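You operate a simulated robot arm through the tools that you are given. There is no shell and no other tool.

The job below is to be done with a simulated robot arm. You get a single attempt, and the scene is never put back.

TASK
Put the cover on, tighten both cover knobs, then open the clamp.

The check looks at the end state, three seconds after you hand in, the way a careful person would. Anything else that was tipped, shoved, dropped, spilled or broken makes it a failure. A push-on lid holds only when it is set on centred and level and pressed home; a screw cap is set on level and turned clockwise until tight.

THE ROBOT
A 6-joint arm with a two-finger parallel gripper, fixed in place. Base frame: the origin is at the foot of the arm, x ahead of it, y to its left, z up; the work surface is at about z = 78. Lengths are in cm, angles in rad, forces in N, time in s.
Its first joint turns from -2.897 to 2.897 rad. Payload 3.91 kg.
The TCP is the grasp point between the finger pads, 3 cm short of the fingertips. In the tool frame z runs along the fingers and y along their closing line. Largest opening 11 cm; finger width 2, thickness 1; the body of the gripper, 4.8 by 11.2 cm, starts 5.5 cm behind the TCP.
Orientation is that of the tool frame in the base frame, as a unit quaternion [w, x, y, z]. With the fingers straight down and closing along the base's y, the tool's x points along the base's -x, its y along +y and its z along -z.

THE INTERFACE
- The arm moves only by the tool play_rows. Its argument "deltas" is a list of rows, each a list of 7 numbers: the shift along the tool's x, y, z in units of 150 mm (1.0 is 150 mm), then the turn, a rotation vector about the tool's x, y, z in units of 45 degrees (1.0 is 45 degrees), then the finger opening in cm, from 0 to 11. In form: [[x, y, z, wx, wy, wz, gripper], ...]. A call has 1 to 20 rows; each row is the pose to reach, as a shift and turn from the pose commanded when the call began, along the tool's axes at that moment. A call with a number of a shift or a turn outside -1 to 1 is refused whole. A row lasts 0.2 s, in which the tool goes at most 5 cm and 0.15 rad; a call with a longer step from one row to the next is refused whole, and so is a gripper value outside its range. A pose out of reach is approached as far as the arm can. The call stops where the force on the tool passes 40 N (or 10 N more than at its start, if that is more) or the arm is blocked; 0.2 s more then pass. Each finger travels about 10.8 cm/s and halts on what it meets, pressing with about 26 N; the grip force reading is that of the motor and also rises with nothing between the fingers. The clock runs only during rows and for 0.2 s after the last one: add rows that repeat a pose to give the fingers time. It gives the time, the measured TCP pose, the force on the tool (base axes), the opening and the grip force at its end, in the units of the frame above (readings bear some noise), with the torque about the TCP (base axes, N m) and any sound that the robot's microphone picked up, and new pictures: "pictures" is both (left out), scene, wrist or none.
- Cameras (640 x 400 px; columns grow to the right, rows downward): "scene" is fixed at [40.04, -50.23, 152.32]; the picture's right is [0.89, -0.46, 0.00], its down [-0.28, -0.53, -0.80] and it looks along [0.37, 0.71, -0.60] (base axes); focal length 335 px, centre (320, 200). "wrist" rides on the gripper at [7.2, 1.7, -10.3] in the tool frame; the picture's right is [-0.23, 0.97, 0.00], its down [-0.76, -0.18, -0.62] and it looks along [-0.61, -0.14, 0.78] (tool axes); focal length 222 px, centre (320, 200). There is no depth. A picture from a camera that has moved, and an enlarged one, comes with that camera's place and axes in the base frame and with its lens.
- enlarge(camera, box): a new picture of the part [left, top, right, bottom] of that camera's present view, enlarged. No time passes.
- finish_job(): hands the job in; it is judged then, once.

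Places have to be worked out from the pictures, the camera data and where the tool is seen. Open the gripper and draw the arm clear of the work before you hand the job in, unless the task says otherwise.

The tools are called after ">>>" as a command line: name --pt "numbers of a row" for each row, then --argument value for the rest, lists and objects as JSON in quotes. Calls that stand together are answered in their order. play_rows: Moves the arm, as the interface text tells. Its arguments: {"type":"object","properties":{"deltas":{"type":"array","items":{"type":"array","items":{"type":"number"}}},"pictures":{"type":"string","enum":["both","scene","wrist","none"]}},"required":["deltas"]} The other tools are called the same way: enlarge (camera, box) takes an enlarged picture of a part of a camera's view; finish_job () hands the job in.

At the start:

```text
clock: 0.0
ee_pos: [57.54, 21.79, 111.11]
ee_rot: [0.0, 0.0, 1.0, 0.0]
ft_force: [0.0, 0.3, 0.7]
torque: [0.0, 0.02, 0.0]
finger_gap: 11.01
gripper_force: 0.0
```

scene: 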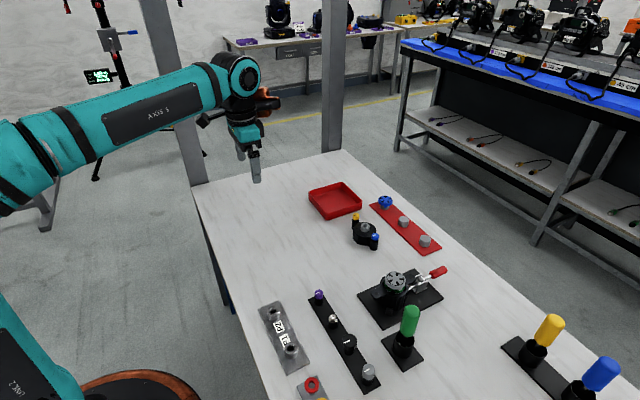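
wrist: 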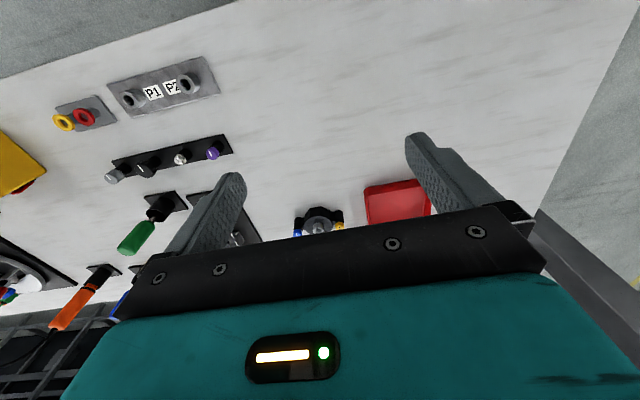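

I start by looking closely at the work area in both views to identify the cover, knobs and clamp.

>>> enlarge --camera "scene" --box '[300, 170, 460, 270]'

>>> enlarge --camera "scene" --box '[340, 250, 460, 325]'

>>> enlarge --camera "scene" --box '[240, 275, 440, 400]'

>>> enlarge --camera "wrist" --box '[0, 50, 240, 350]'

```text
4.00 times, centred on (380, 220) of scene
camera zoom: at [40.04, -50.23, 152.32], right [0.89, -0.46, 0.0], down [-0.28, -0.53, -0.8], along [0.37, 0.71, -0.6], focal length 1339 px, centre (80, 120)
```

zoom: 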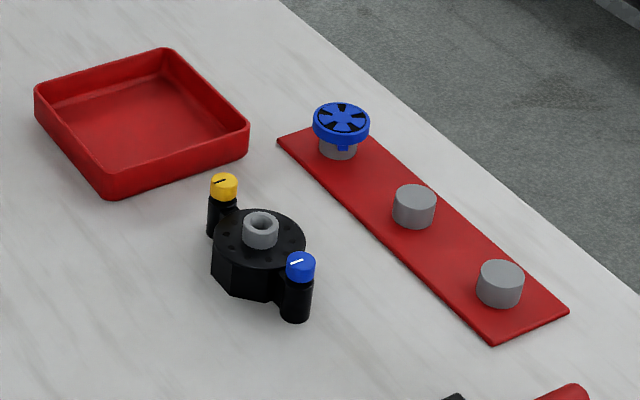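

```text
5.33 times, centred on (400, 288) of scene
camera zoom: at [40.04, -50.23, 152.32], right [0.89, -0.46, 0.0], down [-0.28, -0.53, -0.8], along [0.37, 0.71, -0.6], focal length 1785 px, centre (-107, -267)
```

zoom: 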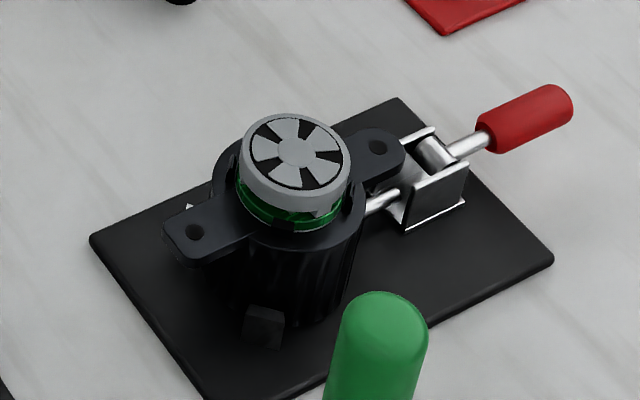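

```text
3.20 times, centred on (340, 338) of scene
camera zoom: at [40.04, -50.23, 152.32], right [0.89, -0.46, 0.0], down [-0.28, -0.53, -0.8], along [0.37, 0.71, -0.6], focal length 1071 px, centre (256, -240)
```

zoom: 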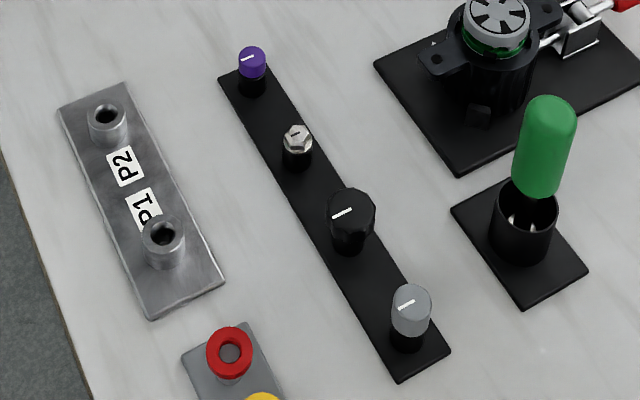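

```text
1.33 times, centred on (120, 200) of wrist
camera zoom: at [50.31, 23.57, 121.43], right [0.23, 0.97, 0.0], down [0.76, -0.18, 0.62], along [0.61, -0.14, -0.78], focal length 296 px, centre (587, 200)
```

zoom: 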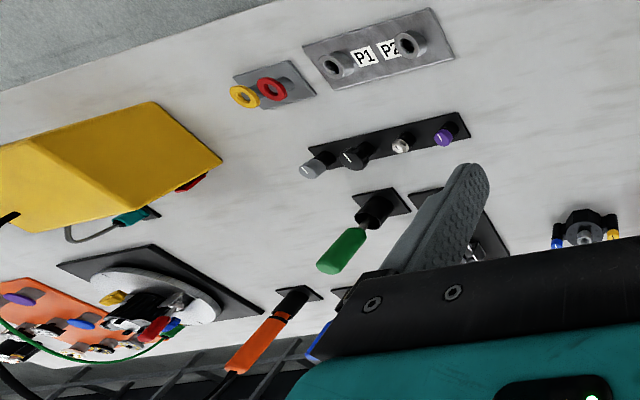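

The scene shows a black two-eared part with yellow and blue knobs (likely the cover) lying free at about (88, 12), and a housing with two eared holes clamped at about (81, -11). I move the wrist camera closer to look at the cover.

>>> play_rows --pt "-0.2 -0.09 0.1 0 0 0 11" --pt "-0.4 -0.18 0.2 0 0 0 11" --pt "-0.6 -0.27 0.3 0 0 0 11" --pt "-0.8 -0.36 0.4 0 0 0 11" --pt "-1.0 -0.45 0.5 0 0 0 11" --pt "-1.0 -0.45 0.5 0 0 0 11"

```text
clock: 1.4
ee_pos: [72.63, 15.0, 103.47]
ee_rot: [0.0, 0.0, 1.0, 0.0]
ft_force: [-0.3, 0.7, 0.1]
torque: [-0.02, 0.02, 0.01]
finger_gap: 11.0
gripper_force: 0.1
camera wrist: at [65.44, 16.8, 113.86], right [0.23, 0.97, 0.0], down [0.76, -0.18, 0.62], along [0.61, -0.14, -0.78], focal length 222 px, centre (320, 200)
```

scene: 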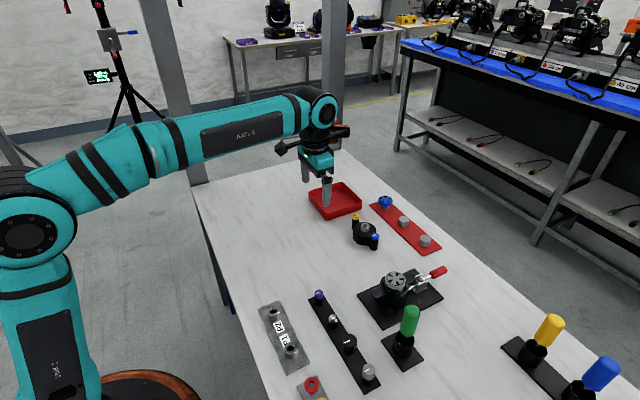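
wrist: 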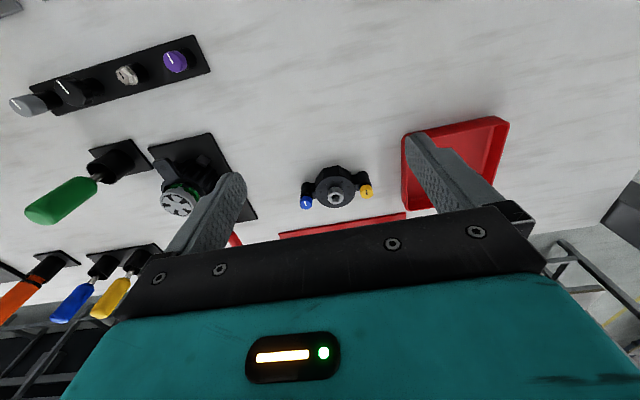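

The cover sits between the fingers in the wrist view; I enlarge it and the clamped housing.

>>> enlarge --camera "wrist" --box '[280, 150, 392, 220]'

>>> enlarge --camera "wrist" --box '[130, 120, 258, 250]'

```text
5.71 times, centred on (336, 185) of wrist
camera zoom: at [65.44, 16.8, 113.86], right [0.23, 0.97, 0.0], down [0.76, -0.18, 0.62], along [0.61, -0.14, -0.78], focal length 1269 px, centre (229, 286)
```

zoom: 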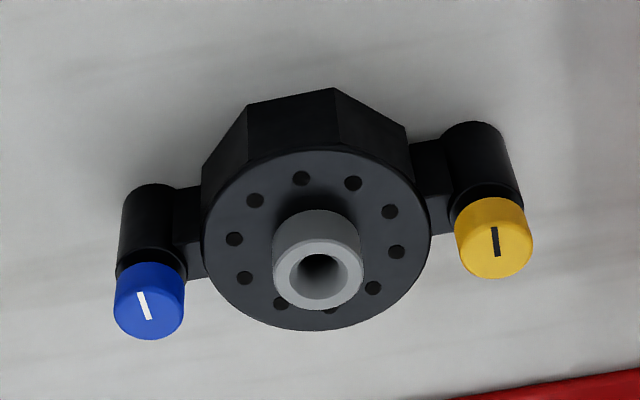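

```text
3.08 times, centred on (194, 185) of wrist
camera zoom: at [65.44, 16.8, 113.86], right [0.23, 0.97, 0.0], down [0.76, -0.18, 0.62], along [0.61, -0.14, -0.78], focal length 684 px, centre (708, 246)
```

zoom: 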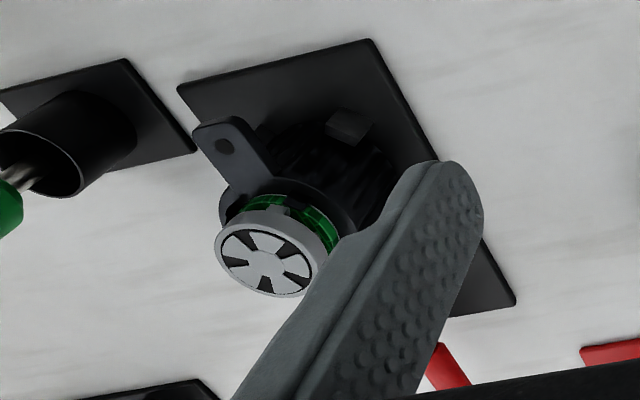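

The cover has a grey nozzle, yellow knob on the +y side and blue on the -y side, nozzle top at roughly (89.7, 13.9, 82.6). Now I move to view the clamped housing closely.

>>> play_rows --pt "0 -0.25 0 0 0 0 11" --pt "0 -0.5 0 0 0 0 11" --pt "0 -0.75 0 0 0 0 11" --pt "0 -1.0 0 0 0 0 11" --pictures "none"

>>> play_rows --pt "0.05 -0.25 0.1 0 0 0 11" --pt "0.1 -0.5 0.2 0 0 0 11" --pt "0.11 -0.57 0.23 0 0 0 11" --pt "0.11 -0.57 0.23 0 0 0 11"

```text
clock: 2.4
ee_pos: [72.52, -0.07, 103.58]
ee_rot: [0.0, 0.0, 1.0, 0.0]
ft_force: [0.4, 0.4, -0.3]
torque: [-0.05, -0.01, 0.01]
finger_gap: 11.0
gripper_force: 0.0
```

```text
clock: 3.4
ee_pos: [70.85, -8.54, 100.17]
ee_rot: [0.001, 0.0, 1.0, 0.0]
ft_force: [0.5, 0.2, 0.3]
torque: [0.01, -0.01, -0.03]
finger_gap: 11.0
gripper_force: 0.1
camera wrist: at [63.61, -6.8, 110.41], right [0.23, 0.97, 0.0], down [0.76, -0.18, 0.62], along [0.61, -0.14, -0.78], focal length 222 px, centre (320, 200)
```

scene: 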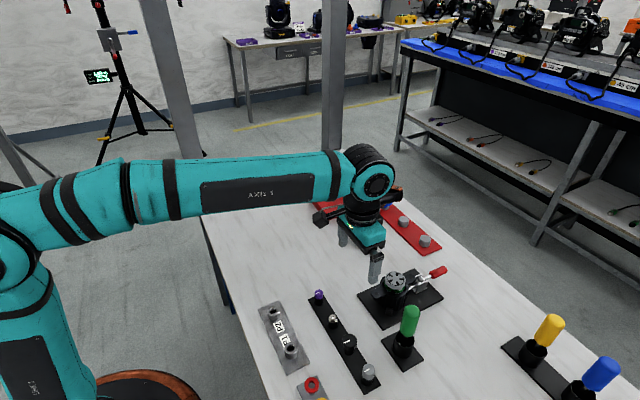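
wrist: 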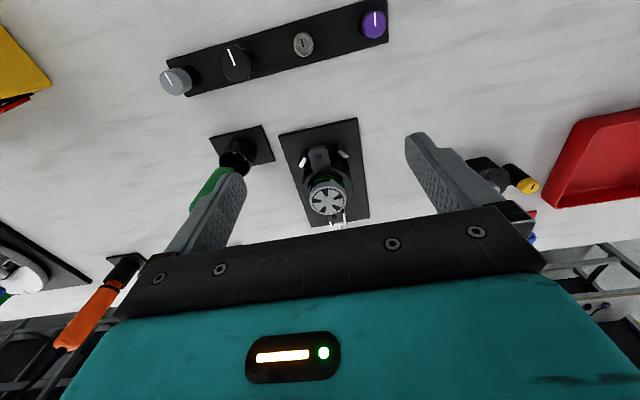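

>>> enlarge --camera "wrist" --box '[272, 120, 384, 240]'

>>> enlarge --camera "scene" --box '[350, 255, 460, 325]'

```text
3.33 times, centred on (328, 180) of wrist
camera zoom: at [63.61, -6.8, 110.41], right [0.23, 0.97, 0.0], down [0.76, -0.18, 0.62], along [0.61, -0.14, -0.78], focal length 740 px, centre (293, 267)
```

zoom: 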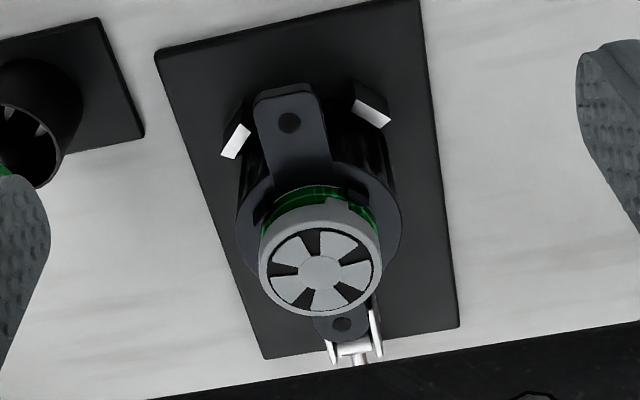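

```text
5.71 times, centred on (405, 290) of scene
camera zoom: at [40.04, -50.23, 152.32], right [0.89, -0.46, 0.0], down [-0.28, -0.53, -0.8], along [0.37, 0.71, -0.6], focal length 1912 px, centre (-166, -314)
```

zoom: 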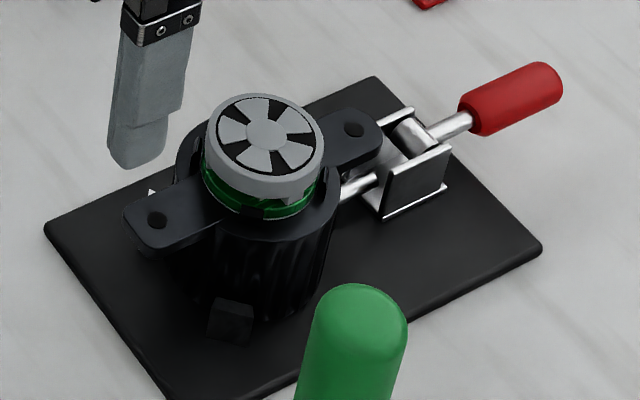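

The housing's ear holes come out at about (76.8, -10.1, 84) and (87.8, -10.1, 84), matching the cover's knob spacing (~10.9 cm). I zoom tighter for marks on the housing, keying, and the clamp.

>>> enlarge --camera "wrist" --box '[305, 145, 361, 180]'

>>> enlarge --camera "wrist" --box '[300, 175, 364, 235]'

>>> enlarge --camera "scene" --box '[370, 262, 420, 312]'

>>> enlarge --camera "scene" --box '[405, 258, 455, 300]'

>>> enlarge --camera "scene" --box '[345, 205, 390, 255]'

```text
11.43 times, centred on (333, 162) of wrist
camera zoom: at [63.61, -6.8, 110.41], right [0.23, 0.97, 0.0], down [0.76, -0.18, 0.62], along [0.61, -0.14, -0.78], focal length 2538 px, centre (171, 629)
```

zoom: 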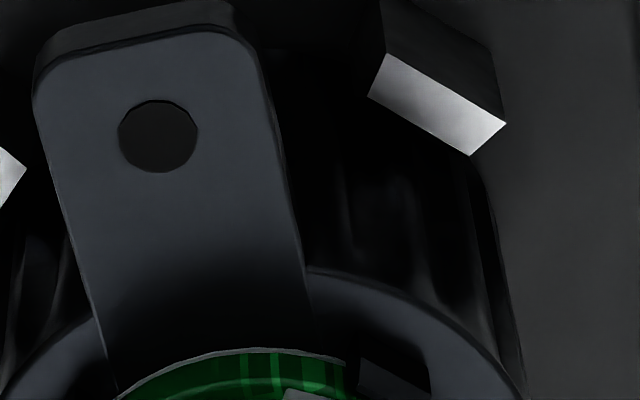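

```text
6.67 times, centred on (332, 205) of wrist
camera zoom: at [63.61, -6.8, 110.41], right [0.23, 0.97, 0.0], down [0.76, -0.18, 0.62], along [0.61, -0.14, -0.78], focal length 1481 px, centre (240, 167)
```

zoom: 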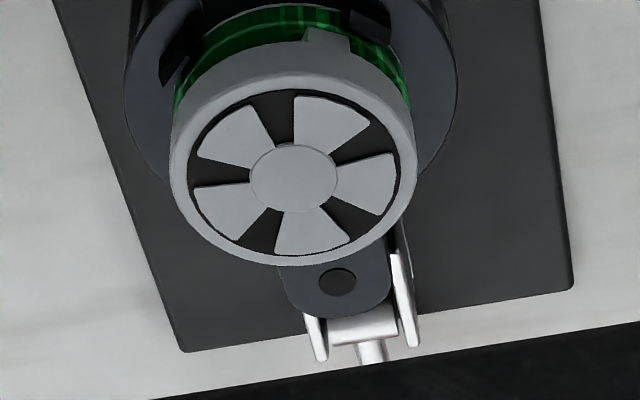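

```text
8.00 times, centred on (395, 287) of scene
camera zoom: at [40.04, -50.23, 152.32], right [0.89, -0.46, 0.0], down [-0.28, -0.53, -0.8], along [0.37, 0.71, -0.6], focal length 2678 px, centre (-280, -496)
```

zoom: 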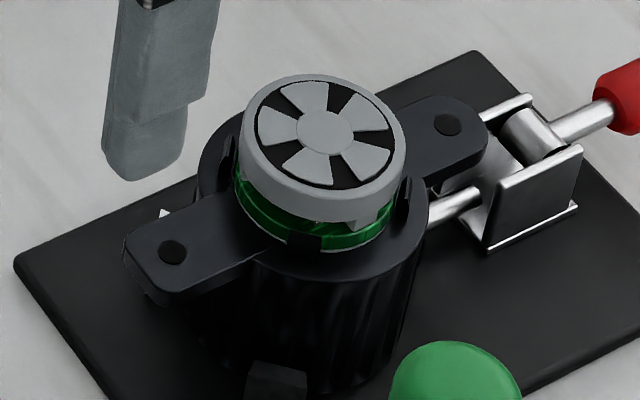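

```text
9.52 times, centred on (430, 279) of scene
camera zoom: at [40.04, -50.23, 152.32], right [0.89, -0.46, 0.0], down [-0.28, -0.53, -0.8], along [0.37, 0.71, -0.6], focal length 3188 px, centre (-728, -552)
```

zoom: 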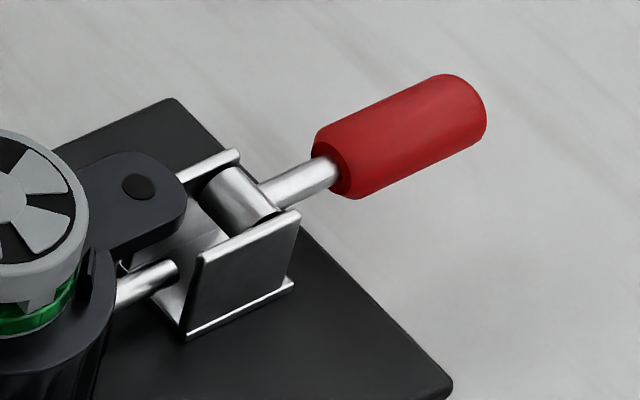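

```text
8.00 times, centred on (368, 230) of scene
camera zoom: at [40.04, -50.23, 152.32], right [0.89, -0.46, 0.0], down [-0.28, -0.53, -0.8], along [0.37, 0.71, -0.6], focal length 2678 px, centre (-60, -40)
```

zoom: 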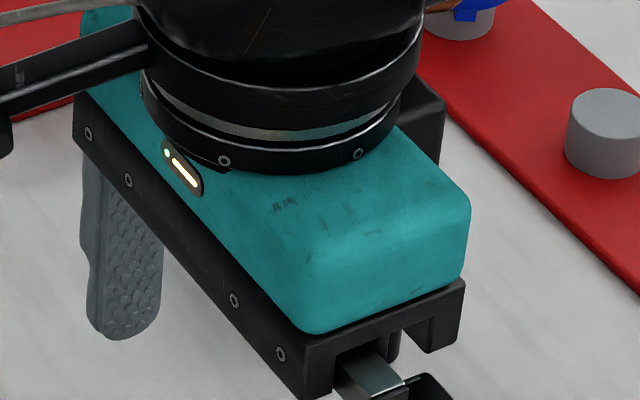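

Both housing ears look identical and lie along x; the clamp handle is about horizontal at z≈81, hinge near (91.8, -10.1). I turn the tool +90° about its axis and go to view the cover from the +y side.

>>> play_rows --pt "-0.133 0.155 -0.02 0 0 0.166 11" --pt "-0.267 0.31 -0.03 0 0 0.333 11" --pt "-0.4 0.465 -0.04 0 0 0.5 11" --pt "-0.533 0.62 -0.05 0 0 0.667 11" --pt "-0.667 0.775 -0.06 0 0 0.833 11" --pt "-0.8 0.93 -0.06 0 0 1.0 11" --pt "-0.8 0.93 -0.06 0 0 1.0 11" --pictures "none"

>>> play_rows --pt "0.05 0.162 0 0 0 0.166 11" --pt "0.1 0.324 0 0 0 0.333 11" --pt "0.15 0.486 0 0 0 0.5 11" --pt "0.2 0.648 0 0 0 0.667 11" --pt "0.25 0.81 0 0 0 0.833 11" --pt "0.3 0.97 0 0 0 1.0 11" --pt "0.3 0.97 0 0 0 1.0 11"

```text
clock: 5.0
ee_pos: [82.83, 5.56, 100.95]
ee_rot: [0.0, 0.384, 0.923, -0.001]
ft_force: [1.0, -0.6, -0.3]
torque: [-0.01, -0.01, -0.01]
finger_gap: 11.02
gripper_force: 0.1
```

```text
clock: 6.6
ee_pos: [89.98, 18.96, 101.05]
ee_rot: [-0.001, 0.707, 0.707, 0.0]
ft_force: [0.5, 0.0, 0.2]
torque: [0.02, 0.0, 0.07]
finger_gap: 11.0
gripper_force: 0.1
camera wrist: at [91.76, 26.25, 111.37], right [0.97, -0.23, 0.0], down [-0.18, -0.76, 0.62], along [-0.14, -0.61, -0.78], focal length 222 px, centre (320, 200)
```

scene: 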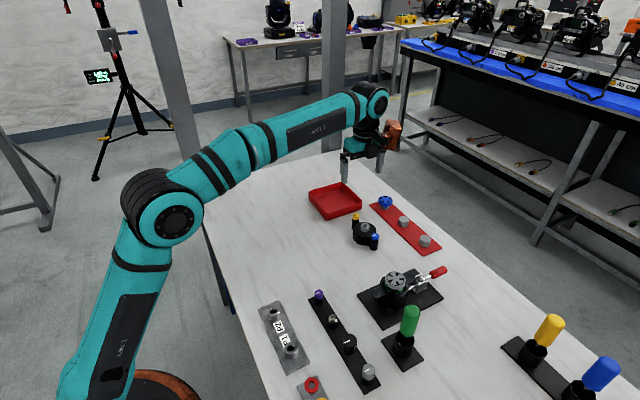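
wrist: 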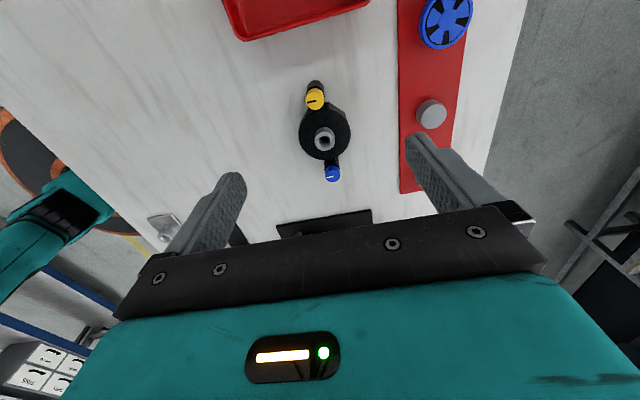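

The tool is now at +90° with the cover below and ahead; I zoom on it from this side.

>>> enlarge --camera "wrist" --box '[277, 70, 373, 190]'

>>> enlarge --camera "scene" --box '[340, 200, 396, 256]'

```text
3.33 times, centred on (325, 130) of wrist
camera zoom: at [91.76, 26.25, 111.37], right [0.97, -0.23, 0.0], down [-0.18, -0.76, 0.62], along [-0.14, -0.61, -0.78], focal length 740 px, centre (303, 433)
```

zoom: 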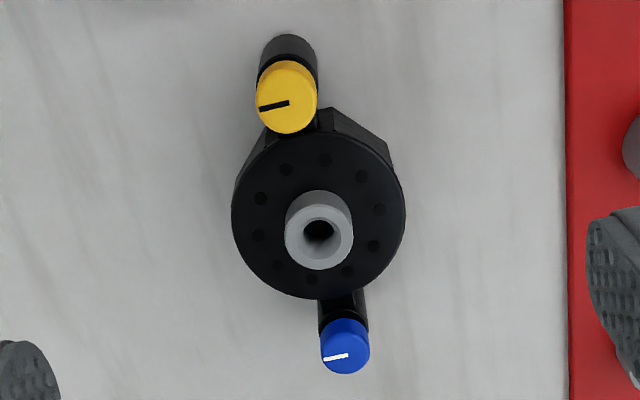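

```text
7.14 times, centred on (368, 228) of scene
camera zoom: at [40.04, -50.23, 152.32], right [0.89, -0.46, 0.0], down [-0.28, -0.53, -0.8], along [0.37, 0.71, -0.6], focal length 2391 px, centre (-23, 0)
```

zoom: 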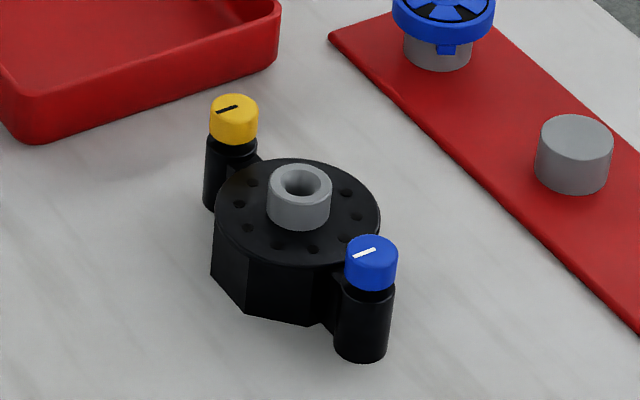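

The cover centre comes out at about (89.55, 13.9) with knobs along y, so the fingers (closing along x) can take the body between the ears. I go above it and partly down, then check.

>>> play_rows --pt "-0.1 -0.01 0.2 0 0 0 11" --pt "-0.2 -0.02 0.4 0 0 0 11" --pt "-0.3 -0.029 0.6 0 0 0 11" --pt "-0.337 -0.029 0.8 0 0 0 11" --pt "-0.337 -0.029 0.9 0 0 0 11" --pt "-0.337 -0.029 0.9 0 0 0 11"

```text
clock: 8.0
ee_pos: [89.55, 14.02, 87.66]
ee_rot: [0.0, 0.707, 0.708, 0.001]
ft_force: [-0.4, 0.8, -0.5]
torque: [-0.01, 0.01, -0.02]
finger_gap: 10.99
gripper_force: 0.1
camera wrist: at [91.29, 21.12, 97.91], right [0.97, -0.23, 0.0], down [-0.18, -0.76, 0.62], along [-0.14, -0.61, -0.78], focal length 222 px, centre (320, 200)
```

scene: 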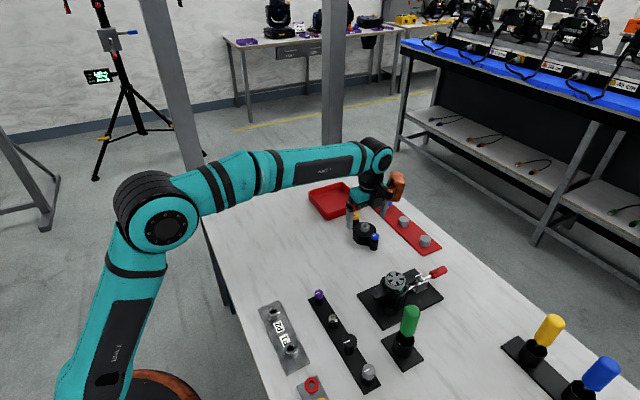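
wrist: 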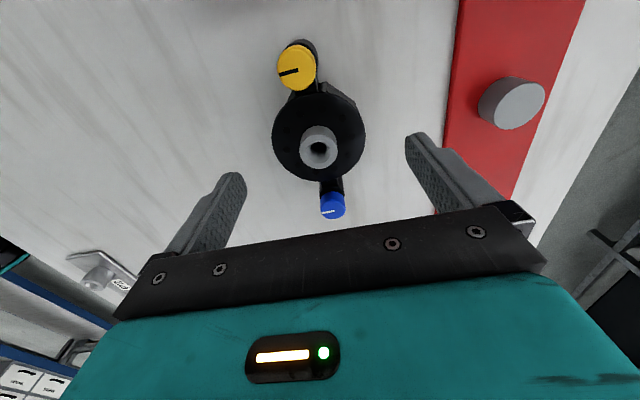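

The nozzle projects to (89.5, 14.0), directly under the TCP. I descend to z≈82.3 and close gently on the cover body.

>>> play_rows --pt "0 0 0.12 0 0 0 11" --pt "0 0 0.24 0 0 0 11" --pt "0 0 0.32 0 0 0 11" --pt "0 0 0.357 0 0 0 11" --pt "0 0 0.357 0 0 0 10" --pt "0 0 0.357 0 0 0 9" --pt "0 0 0.357 0 0 0 8.3" --pt "0 0 0.357 0 0 0 7.8" --pt "0 0 0.357 0 0 0 7.4" --pt "0 0 0.357 0 0 0 7.0" --pt "0 0 0.357 0 0 0 6.6" --pt "0 0 0.357 0 0 0 6.0" --pt "0 0 0.357 0 0 0 5.0" --pt "0 0 0.357 0 0 0 4.0"

```text
clock: 11.0
ee_pos: [89.7, 13.93, 82.16]
ee_rot: [0.001, 0.707, 0.707, 0.001]
ft_force: [1.5, 0.4, 1.0]
torque: [-0.01, -0.03, 0.0]
finger_gap: 7.28
gripper_force: 26.1
camera wrist: at [91.32, 21.16, 92.52], right [0.97, -0.23, 0.0], down [-0.18, -0.76, 0.62], along [-0.14, -0.61, -0.78], focal length 222 px, centre (320, 200)
```

scene: 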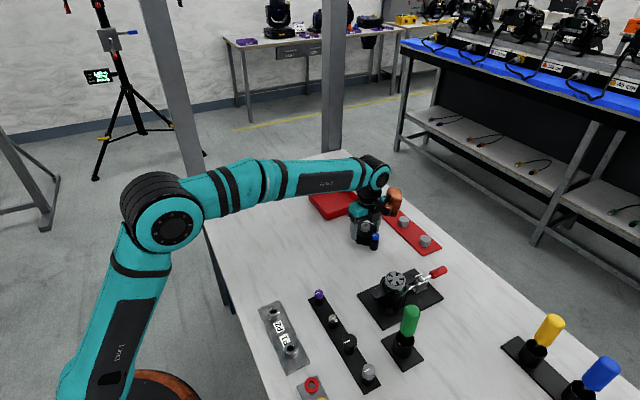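
wrist: 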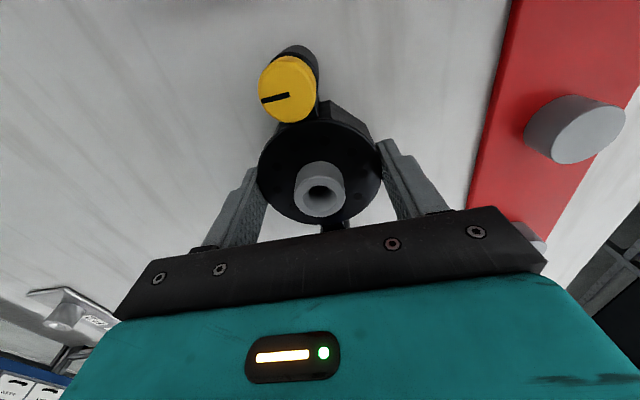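

Gripped at 7.28 cm with 26 N. I lift the cover straight up a little and look at how it hangs.

>>> play_rows --pt "0 0 -0.05 0 0 0 4" --pt "0 0 -0.15 0 0 0 4" --pt "0 0 -0.3 0 0 0 4" --pt "0 0 -0.5 0 0 0 4" --pt "0 0 -0.7 0 0 0 4" --pt "0 0 -0.7 0 0 0 4"

```text
clock: 12.4
ee_pos: [89.6, 13.92, 92.59]
ee_rot: [0.0, 0.707, 0.707, 0.001]
ft_force: [0.4, -0.2, -1.6]
torque: [-0.01, -0.03, -0.01]
finger_gap: 7.28
gripper_force: 25.9
camera wrist: at [91.3, 21.21, 102.98], right [0.97, -0.23, 0.0], down [-0.18, -0.76, 0.62], along [-0.14, -0.61, -0.78], focal length 222 px, centre (320, 200)
```

scene: 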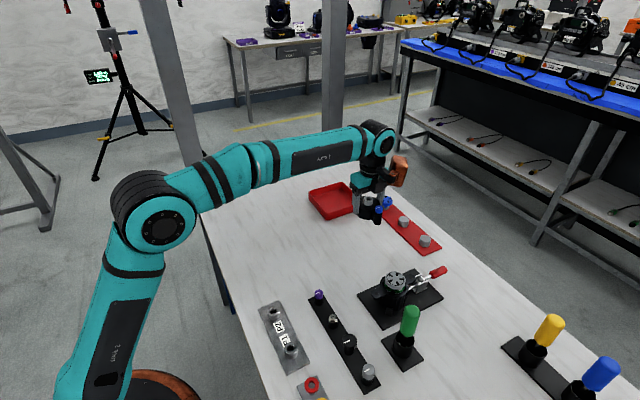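
wrist: 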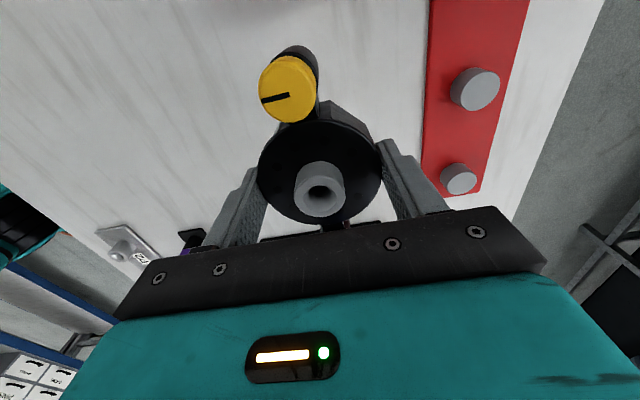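

>>> enlarge --camera "scene" --box '[335, 165, 415, 235]'

>>> enlarge --camera "wrist" --box '[230, 30, 410, 240]'

```text
5.71 times, centred on (375, 200) of scene
camera zoom: at [40.04, -50.23, 152.32], right [0.89, -0.46, 0.0], down [-0.28, -0.53, -0.8], along [0.37, 0.71, -0.6], focal length 1912 px, centre (6, 200)
```

zoom: 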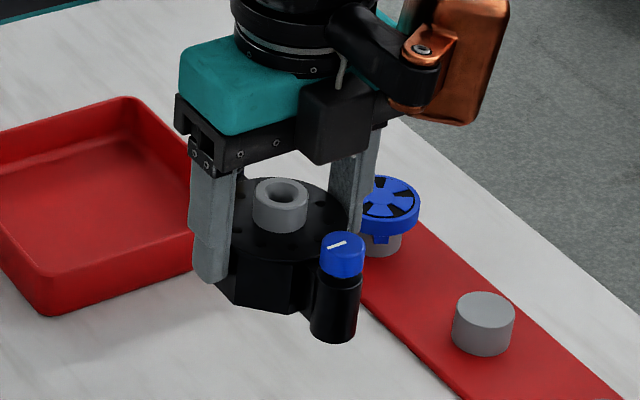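

```text
1.90 times, centred on (320, 135) of wrist
camera zoom: at [91.3, 21.21, 102.98], right [0.97, -0.23, 0.0], down [-0.18, -0.76, 0.62], along [-0.14, -0.61, -0.78], focal length 423 px, centre (320, 324)
```

zoom: 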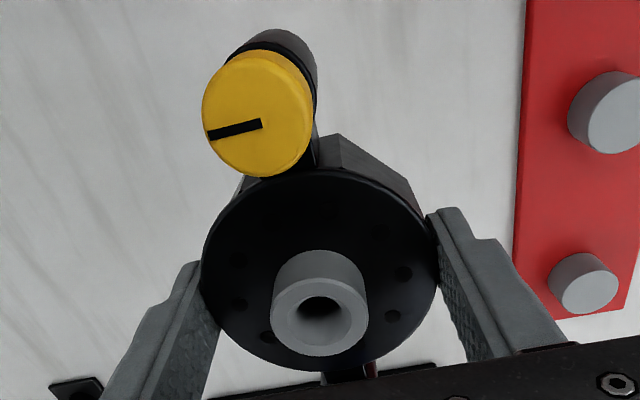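

The cover hangs level and centred within about 1 mm of the TCP. Triangulating the two wrist views, the housing centre is about (81.9, -10.0) with ears at z≈84.7 and the wheel top at z≈87.5. I carry the cover up and over there while turning back -90°.

>>> play_rows --pt "-0.06 -0.03 -0.15 0 0 -0.1 4" --pt "-0.2 -0.07 -0.25 0 0 -0.25 4" --pt "-0.35 -0.11 -0.293 0 0 -0.42 4" --pt "-0.5 -0.16 -0.293 0 0 -0.6 4" --pt "-0.65 -0.21 -0.293 0 0 -0.78 4" --pt "-0.75 -0.24 -0.293 0 0 -0.92 4" --pt "-0.8 -0.26 -0.293 0 0 -1.0 4" --pt "-0.8 -0.26 -0.293 0 0 -1.0 4" --pictures "scene"

```text
clock: 14.2
ee_pos: [85.66, 1.87, 97.0]
ee_rot: [-0.001, 0.383, 0.924, 0.0]
ft_force: [0.3, -0.4, -1.4]
torque: [0.04, 0.0, 0.0]
finger_gap: 7.29
gripper_force: 26.2
```

scene: 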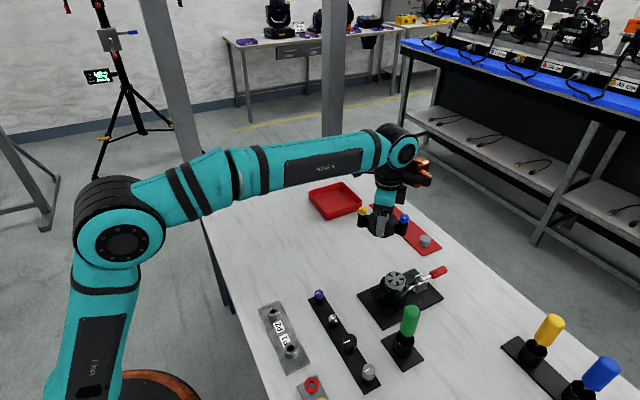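

The cover is still level and firmly held. I finish the turn and go above the housing at z≈97.

>>> play_rows --pt "-0.03 -0.06 0 0 0 -0.1 4" --pt "-0.1 -0.19 0 0 0 -0.25 4" --pt "-0.16 -0.32 0 0 0 -0.42 4" --pt "-0.23 -0.45 0 0 0 -0.6 4" --pt "-0.3 -0.58 0 0 0 -0.78 4" --pt "-0.35 -0.68 0 0 0 -0.92 4" --pt "-0.379 -0.74 0 0 0 -1.0 4" --pt "-0.379 -0.74 0 0 0 -1.0 4" --pt "-0.379 -0.74 0 0 0 -1.0 4"

```text
clock: 16.2
ee_pos: [81.71, -9.99, 97.04]
ee_rot: [0.0, -0.001, 1.0, 0.0]
ft_force: [0.6, 1.2, -1.7]
torque: [0.01, 0.01, 0.02]
finger_gap: 7.27
gripper_force: 25.6
camera wrist: at [74.59, -8.27, 107.35], right [0.23, 0.97, 0.0], down [0.76, -0.18, 0.62], along [0.61, -0.14, -0.78], focal length 222 px, centre (320, 200)
```

scene: 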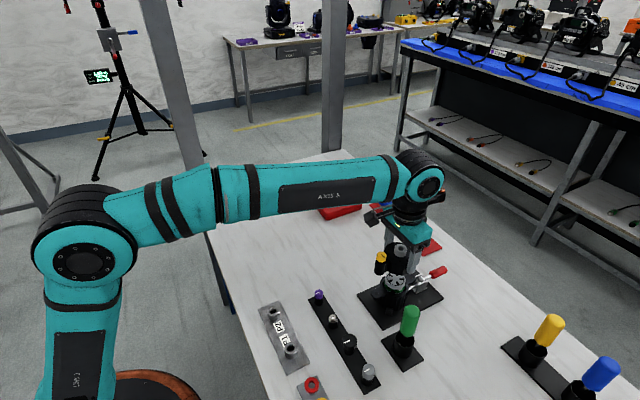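
wrist: 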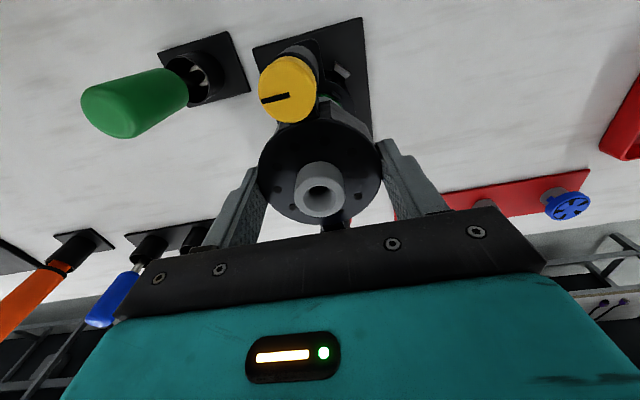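

The cover is above the housing; I zoom both views to check alignment with the ears.

>>> enlarge --camera "scene" --box '[355, 215, 455, 325]'

>>> enlarge --camera "wrist" --box '[240, 20, 400, 120]'

```text
3.64 times, centred on (405, 270) of scene
camera zoom: at [40.04, -50.23, 152.32], right [0.89, -0.46, 0.0], down [-0.28, -0.53, -0.8], along [0.37, 0.71, -0.6], focal length 1217 px, centre (11, -54)
```

zoom: 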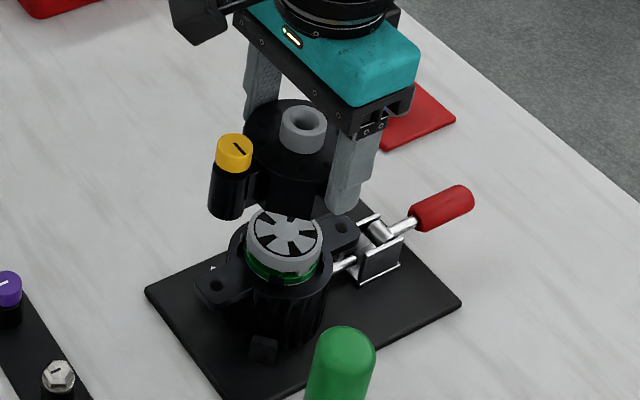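

```text
4.00 times, centred on (320, 70) of wrist
camera zoom: at [74.59, -8.27, 107.35], right [0.23, 0.97, 0.0], down [0.76, -0.18, 0.62], along [0.61, -0.14, -0.78], focal length 888 px, centre (320, 720)
```

zoom: 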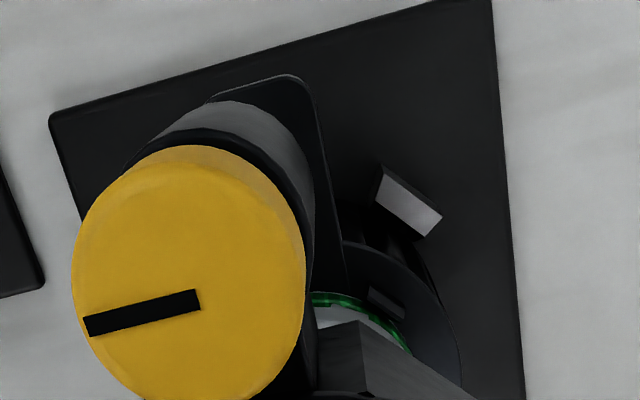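

The alignment looks close; I zoom further in the scene view to measure nozzle versus wheel and knob versus ear hole precisely.

>>> enlarge --camera "scene" --box '[384, 240, 416, 264]'

>>> enlarge --camera "scene" --box '[382, 266, 422, 296]'

>>> enlarge --camera "scene" --box '[364, 248, 396, 302]'

```text
16.00 times, centred on (400, 252) of scene
camera zoom: at [40.04, -50.23, 152.32], right [0.89, -0.46, 0.0], down [-0.28, -0.53, -0.8], along [0.37, 0.71, -0.6], focal length 5355 px, centre (-960, -632)
```

zoom: 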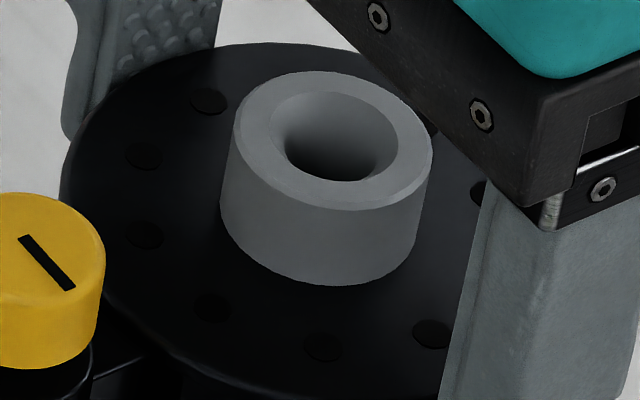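

```text
13.33 times, centred on (402, 281) of scene
camera zoom: at [40.04, -50.23, 152.32], right [0.89, -0.46, 0.0], down [-0.28, -0.53, -0.8], along [0.37, 0.71, -0.6], focal length 4463 px, centre (-773, -880)
```

zoom: 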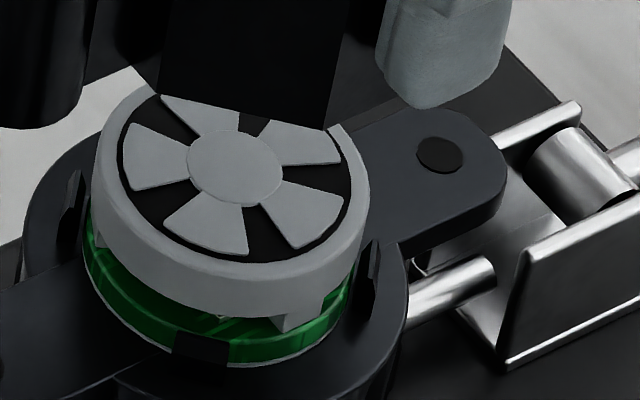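

```text
7.41 times, centred on (380, 275) of scene
camera zoom: at [40.04, -50.23, 152.32], right [0.89, -0.46, 0.0], down [-0.28, -0.53, -0.8], along [0.37, 0.71, -0.6], focal length 2479 px, centre (-124, -356)
```

zoom: 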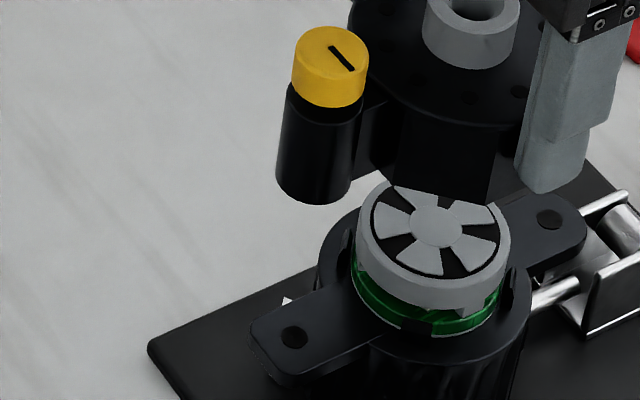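

Using azimuths from the scene camera, the housing centre lies about 2 mm further to +x than the cover; I estimate it at (82.1, -10.06). I shift there and lower until the cover's rim is just above the wheel, then re-check.

>>> play_rows --pt "-0.014 -0.0027 0.06 0 0 0 4" --pt "-0.014 -0.0027 0.16 0 0 0 4" --pt "-0.014 -0.0027 0.24 0 0 0 4" --pt "-0.014 -0.0027 0.28 0 0 0 4" --pt "-0.014 -0.0027 0.28 0 0 0 4" --pt "-0.014 -0.0027 0.28 0 0 0 4"

>>> enlarge --camera "scene" --box '[364, 248, 428, 304]'

>>> enlarge --camera "wrist" --box '[240, 20, 400, 120]'

```text
clock: 17.6
ee_pos: [81.97, -10.04, 92.99]
ee_rot: [0.0, 0.0, 1.0, 0.0]
ft_force: [0.1, 0.1, -1.7]
torque: [0.02, 0.01, 0.01]
finger_gap: 7.28
gripper_force: 26.5
camera wrist: at [74.8, -8.29, 103.19], right [0.23, 0.97, 0.0], down [0.76, -0.18, 0.62], along [0.61, -0.14, -0.78], focal length 222 px, centre (320, 200)
```

scene: 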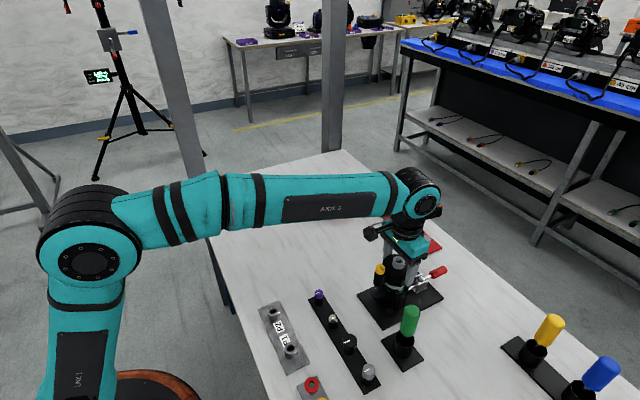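
wrist: 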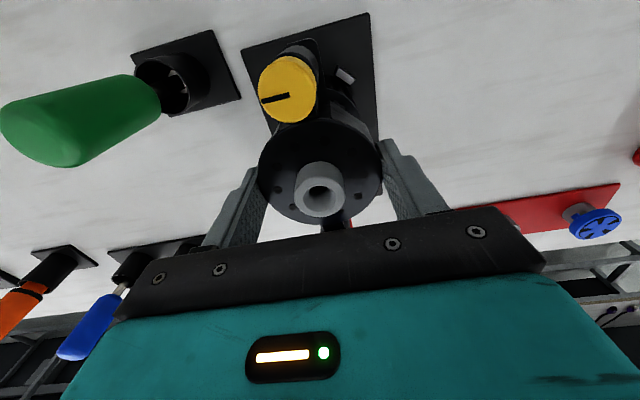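

```text
7.14 times, centred on (396, 276) of scene
camera zoom: at [40.04, -50.23, 152.32], right [0.89, -0.46, 0.0], down [-0.28, -0.53, -0.8], along [0.37, 0.71, -0.6], focal length 2391 px, centre (-223, -343)
```

zoom: 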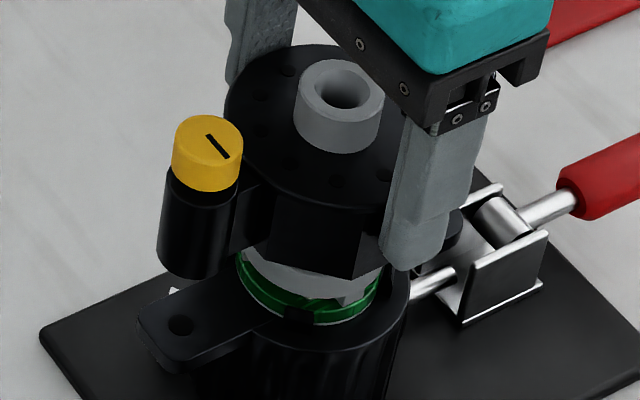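

```text
4.00 times, centred on (320, 70) of wrist
camera zoom: at [74.8, -8.29, 103.19], right [0.23, 0.97, 0.0], down [0.76, -0.18, 0.62], along [0.61, -0.14, -0.78], focal length 888 px, centre (320, 720)
```

zoom: 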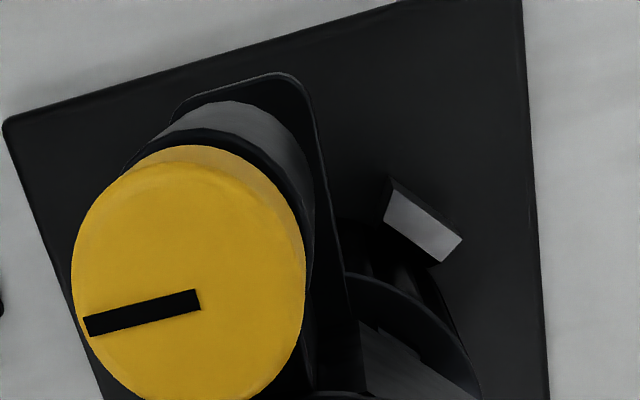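

Knob and ear hole now agree to within about 1 mm in both views. I lower slowly, with small rows so contact can stop the motion.

>>> play_rows --pt "0 0 0.03 0 0 0 4" --pt "0 0 0.06 0 0 0 4" --pt "0 0 0.09 0 0 0 4" --pt "0 0 0.12 0 0 0 4" --pt "0 0 0.15 0 0 0 4" --pt "0 0 0.18 0 0 0 4" --pt "0 0 0.2 0 0 0 4" --pt "0 0 0.22 0 0 0 4" --pt "0 0 0.235 0 0 0 4" --pt "0 0 0.25 0 0 0 4" --pt "0 0 0.25 0 0 0 4"

>>> enlarge --camera "scene" --box '[364, 248, 428, 304]'

```text
clock: 20.0
ee_pos: [82.03, -10.08, 89.17]
ee_rot: [0.001, 0.0, 1.0, 0.0]
ft_force: [-0.1, -0.5, -1.6]
torque: [0.0, 0.03, -0.03]
finger_gap: 7.27
gripper_force: 26.4
camera wrist: at [74.82, -8.32, 99.43], right [0.23, 0.97, 0.0], down [0.76, -0.18, 0.62], along [0.61, -0.14, -0.78], focal length 222 px, centre (320, 200)
```

scene: 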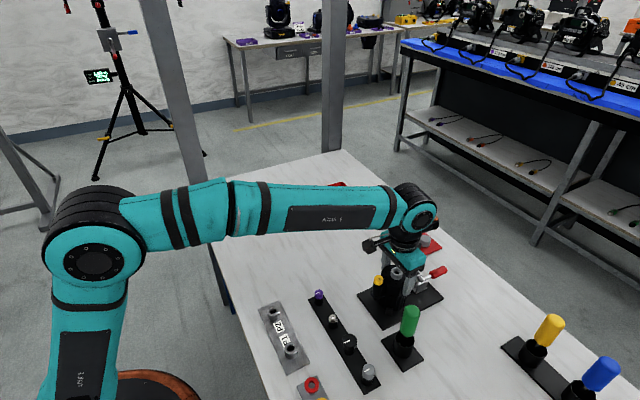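
wrist: 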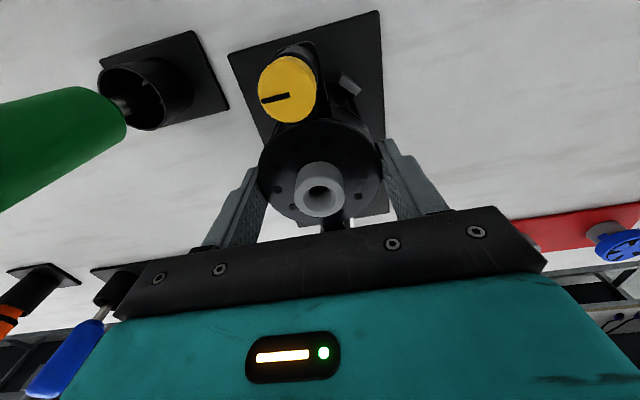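

```text
7.14 times, centred on (396, 276) of scene
camera zoom: at [40.04, -50.23, 152.32], right [0.89, -0.46, 0.0], down [-0.28, -0.53, -0.8], along [0.37, 0.71, -0.6], focal length 2391 px, centre (-223, -343)
```

zoom: 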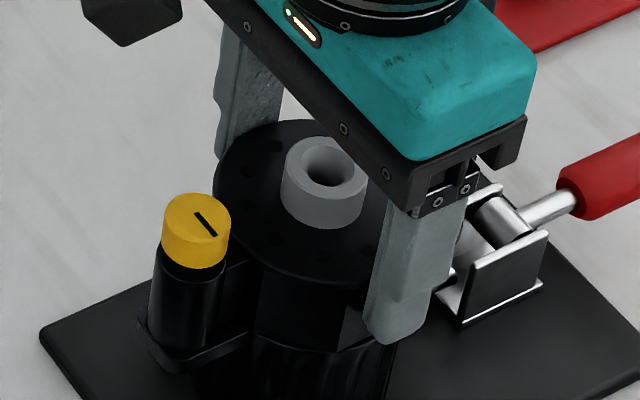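

The wheel is inside the cover and there is no contact force yet. I continue down in 1 mm rows until contact.

>>> play_rows --pt "0 0 0.007 0 0 0 4" --pt "0 0 0.013 0 0 0 4" --pt "0 0 0.02 0 0 0 4" --pt "0 0 0.027 0 0 0 4" --pictures "none"

>>> enlarge --camera "scene" --box '[364, 258, 412, 300]'

```text
clock: 21.0
ee_pos: [81.95, -10.11, 89.0]
ee_rot: [0.002, 0.0, 1.0, -0.001]
ft_force: [6.5, -2.7, 25.9]
torque: [-0.1, -0.01, 0.04]
finger_gap: 7.28
gripper_force: 25.9
```

```text
9.52 times, centred on (388, 279) of scene
camera zoom: at [40.04, -50.23, 152.32], right [0.89, -0.46, 0.0], down [-0.28, -0.53, -0.8], along [0.37, 0.71, -0.6], focal length 3188 px, centre (-328, -552)
```

zoom: 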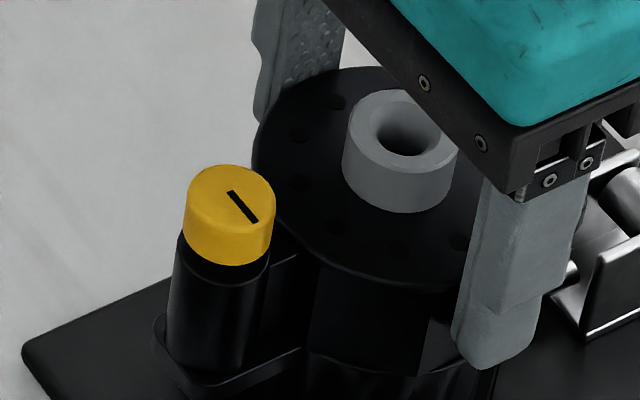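

Contact at z=89.0 with ~26 N, which matches the cover bottom meeting the ears/rim (z≈84.8). I check the seam in the wrist view before releasing.

>>> enlarge --camera "wrist" --box '[230, 20, 400, 130]'

>>> enlarge --camera "scene" --box '[370, 280, 410, 310]'

```text
3.64 times, centred on (315, 75) of wrist
camera zoom: at [74.74, -8.31, 99.22], right [0.23, 0.97, 0.0], down [0.76, -0.18, 0.63], along [0.61, -0.14, -0.78], focal length 808 px, centre (338, 654)
```

zoom: 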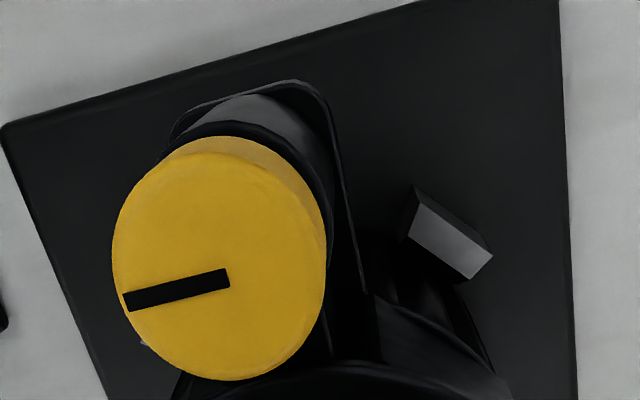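

```text
13.33 times, centred on (390, 295) of scene
camera zoom: at [40.04, -50.23, 152.32], right [0.89, -0.46, 0.0], down [-0.28, -0.53, -0.8], along [0.37, 0.71, -0.6], focal length 4463 px, centre (-613, -1067)
```

zoom: 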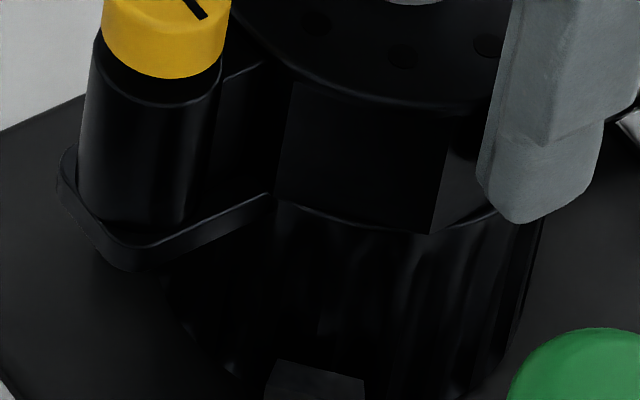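

The sleeve sits on the ear and the body on the rim all round. I relieve the push by ~2.5 mm and open the fingers.

>>> play_rows --pt "0 0 -0.008 0 0 0 4" --pt "0 0 -0.016 0 0 0 4" --pt "0 0 -0.016 0 0 0 6.8" --pt "0 0 -0.016 0 0 0 7.4" --pt "0 0 -0.016 0 0 0 7.8" --pt "0 0 -0.016 0 0 0 8.4" --pt "0 0 -0.016 0 0 0 9.5" --pt "0 0 -0.016 0 0 0 10"

>>> enlarge --camera "scene" --box '[364, 252, 428, 308]'

```text
clock: 22.8
ee_pos: [81.97, -10.18, 88.93]
ee_rot: [0.0, 0.0, 1.0, 0.001]
ft_force: [-0.1, 0.7, 0.5]
torque: [0.01, -0.05, 0.0]
finger_gap: 9.99
gripper_force: 0.0
camera wrist: at [74.77, -8.31, 99.31], right [0.23, 0.97, 0.0], down [0.76, -0.18, 0.62], along [0.61, -0.14, -0.78], focal length 222 px, centre (320, 200)
```

scene: 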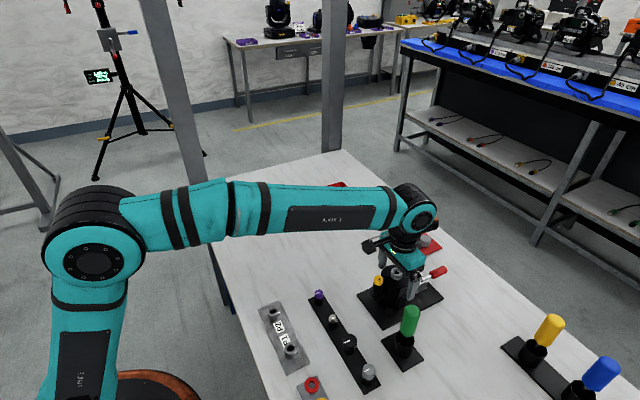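
wrist: 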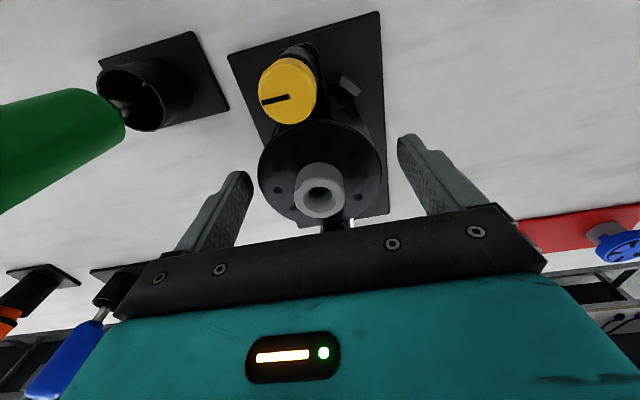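

```text
7.14 times, centred on (396, 280) of scene
camera zoom: at [40.04, -50.23, 152.32], right [0.89, -0.46, 0.0], down [-0.28, -0.53, -0.8], along [0.37, 0.71, -0.6], focal length 2391 px, centre (-223, -371)
```

zoom: 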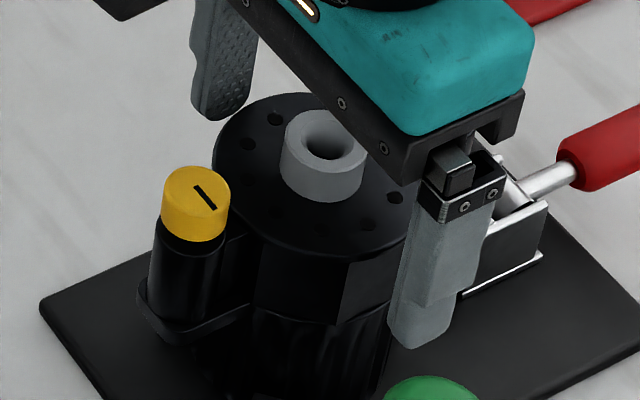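

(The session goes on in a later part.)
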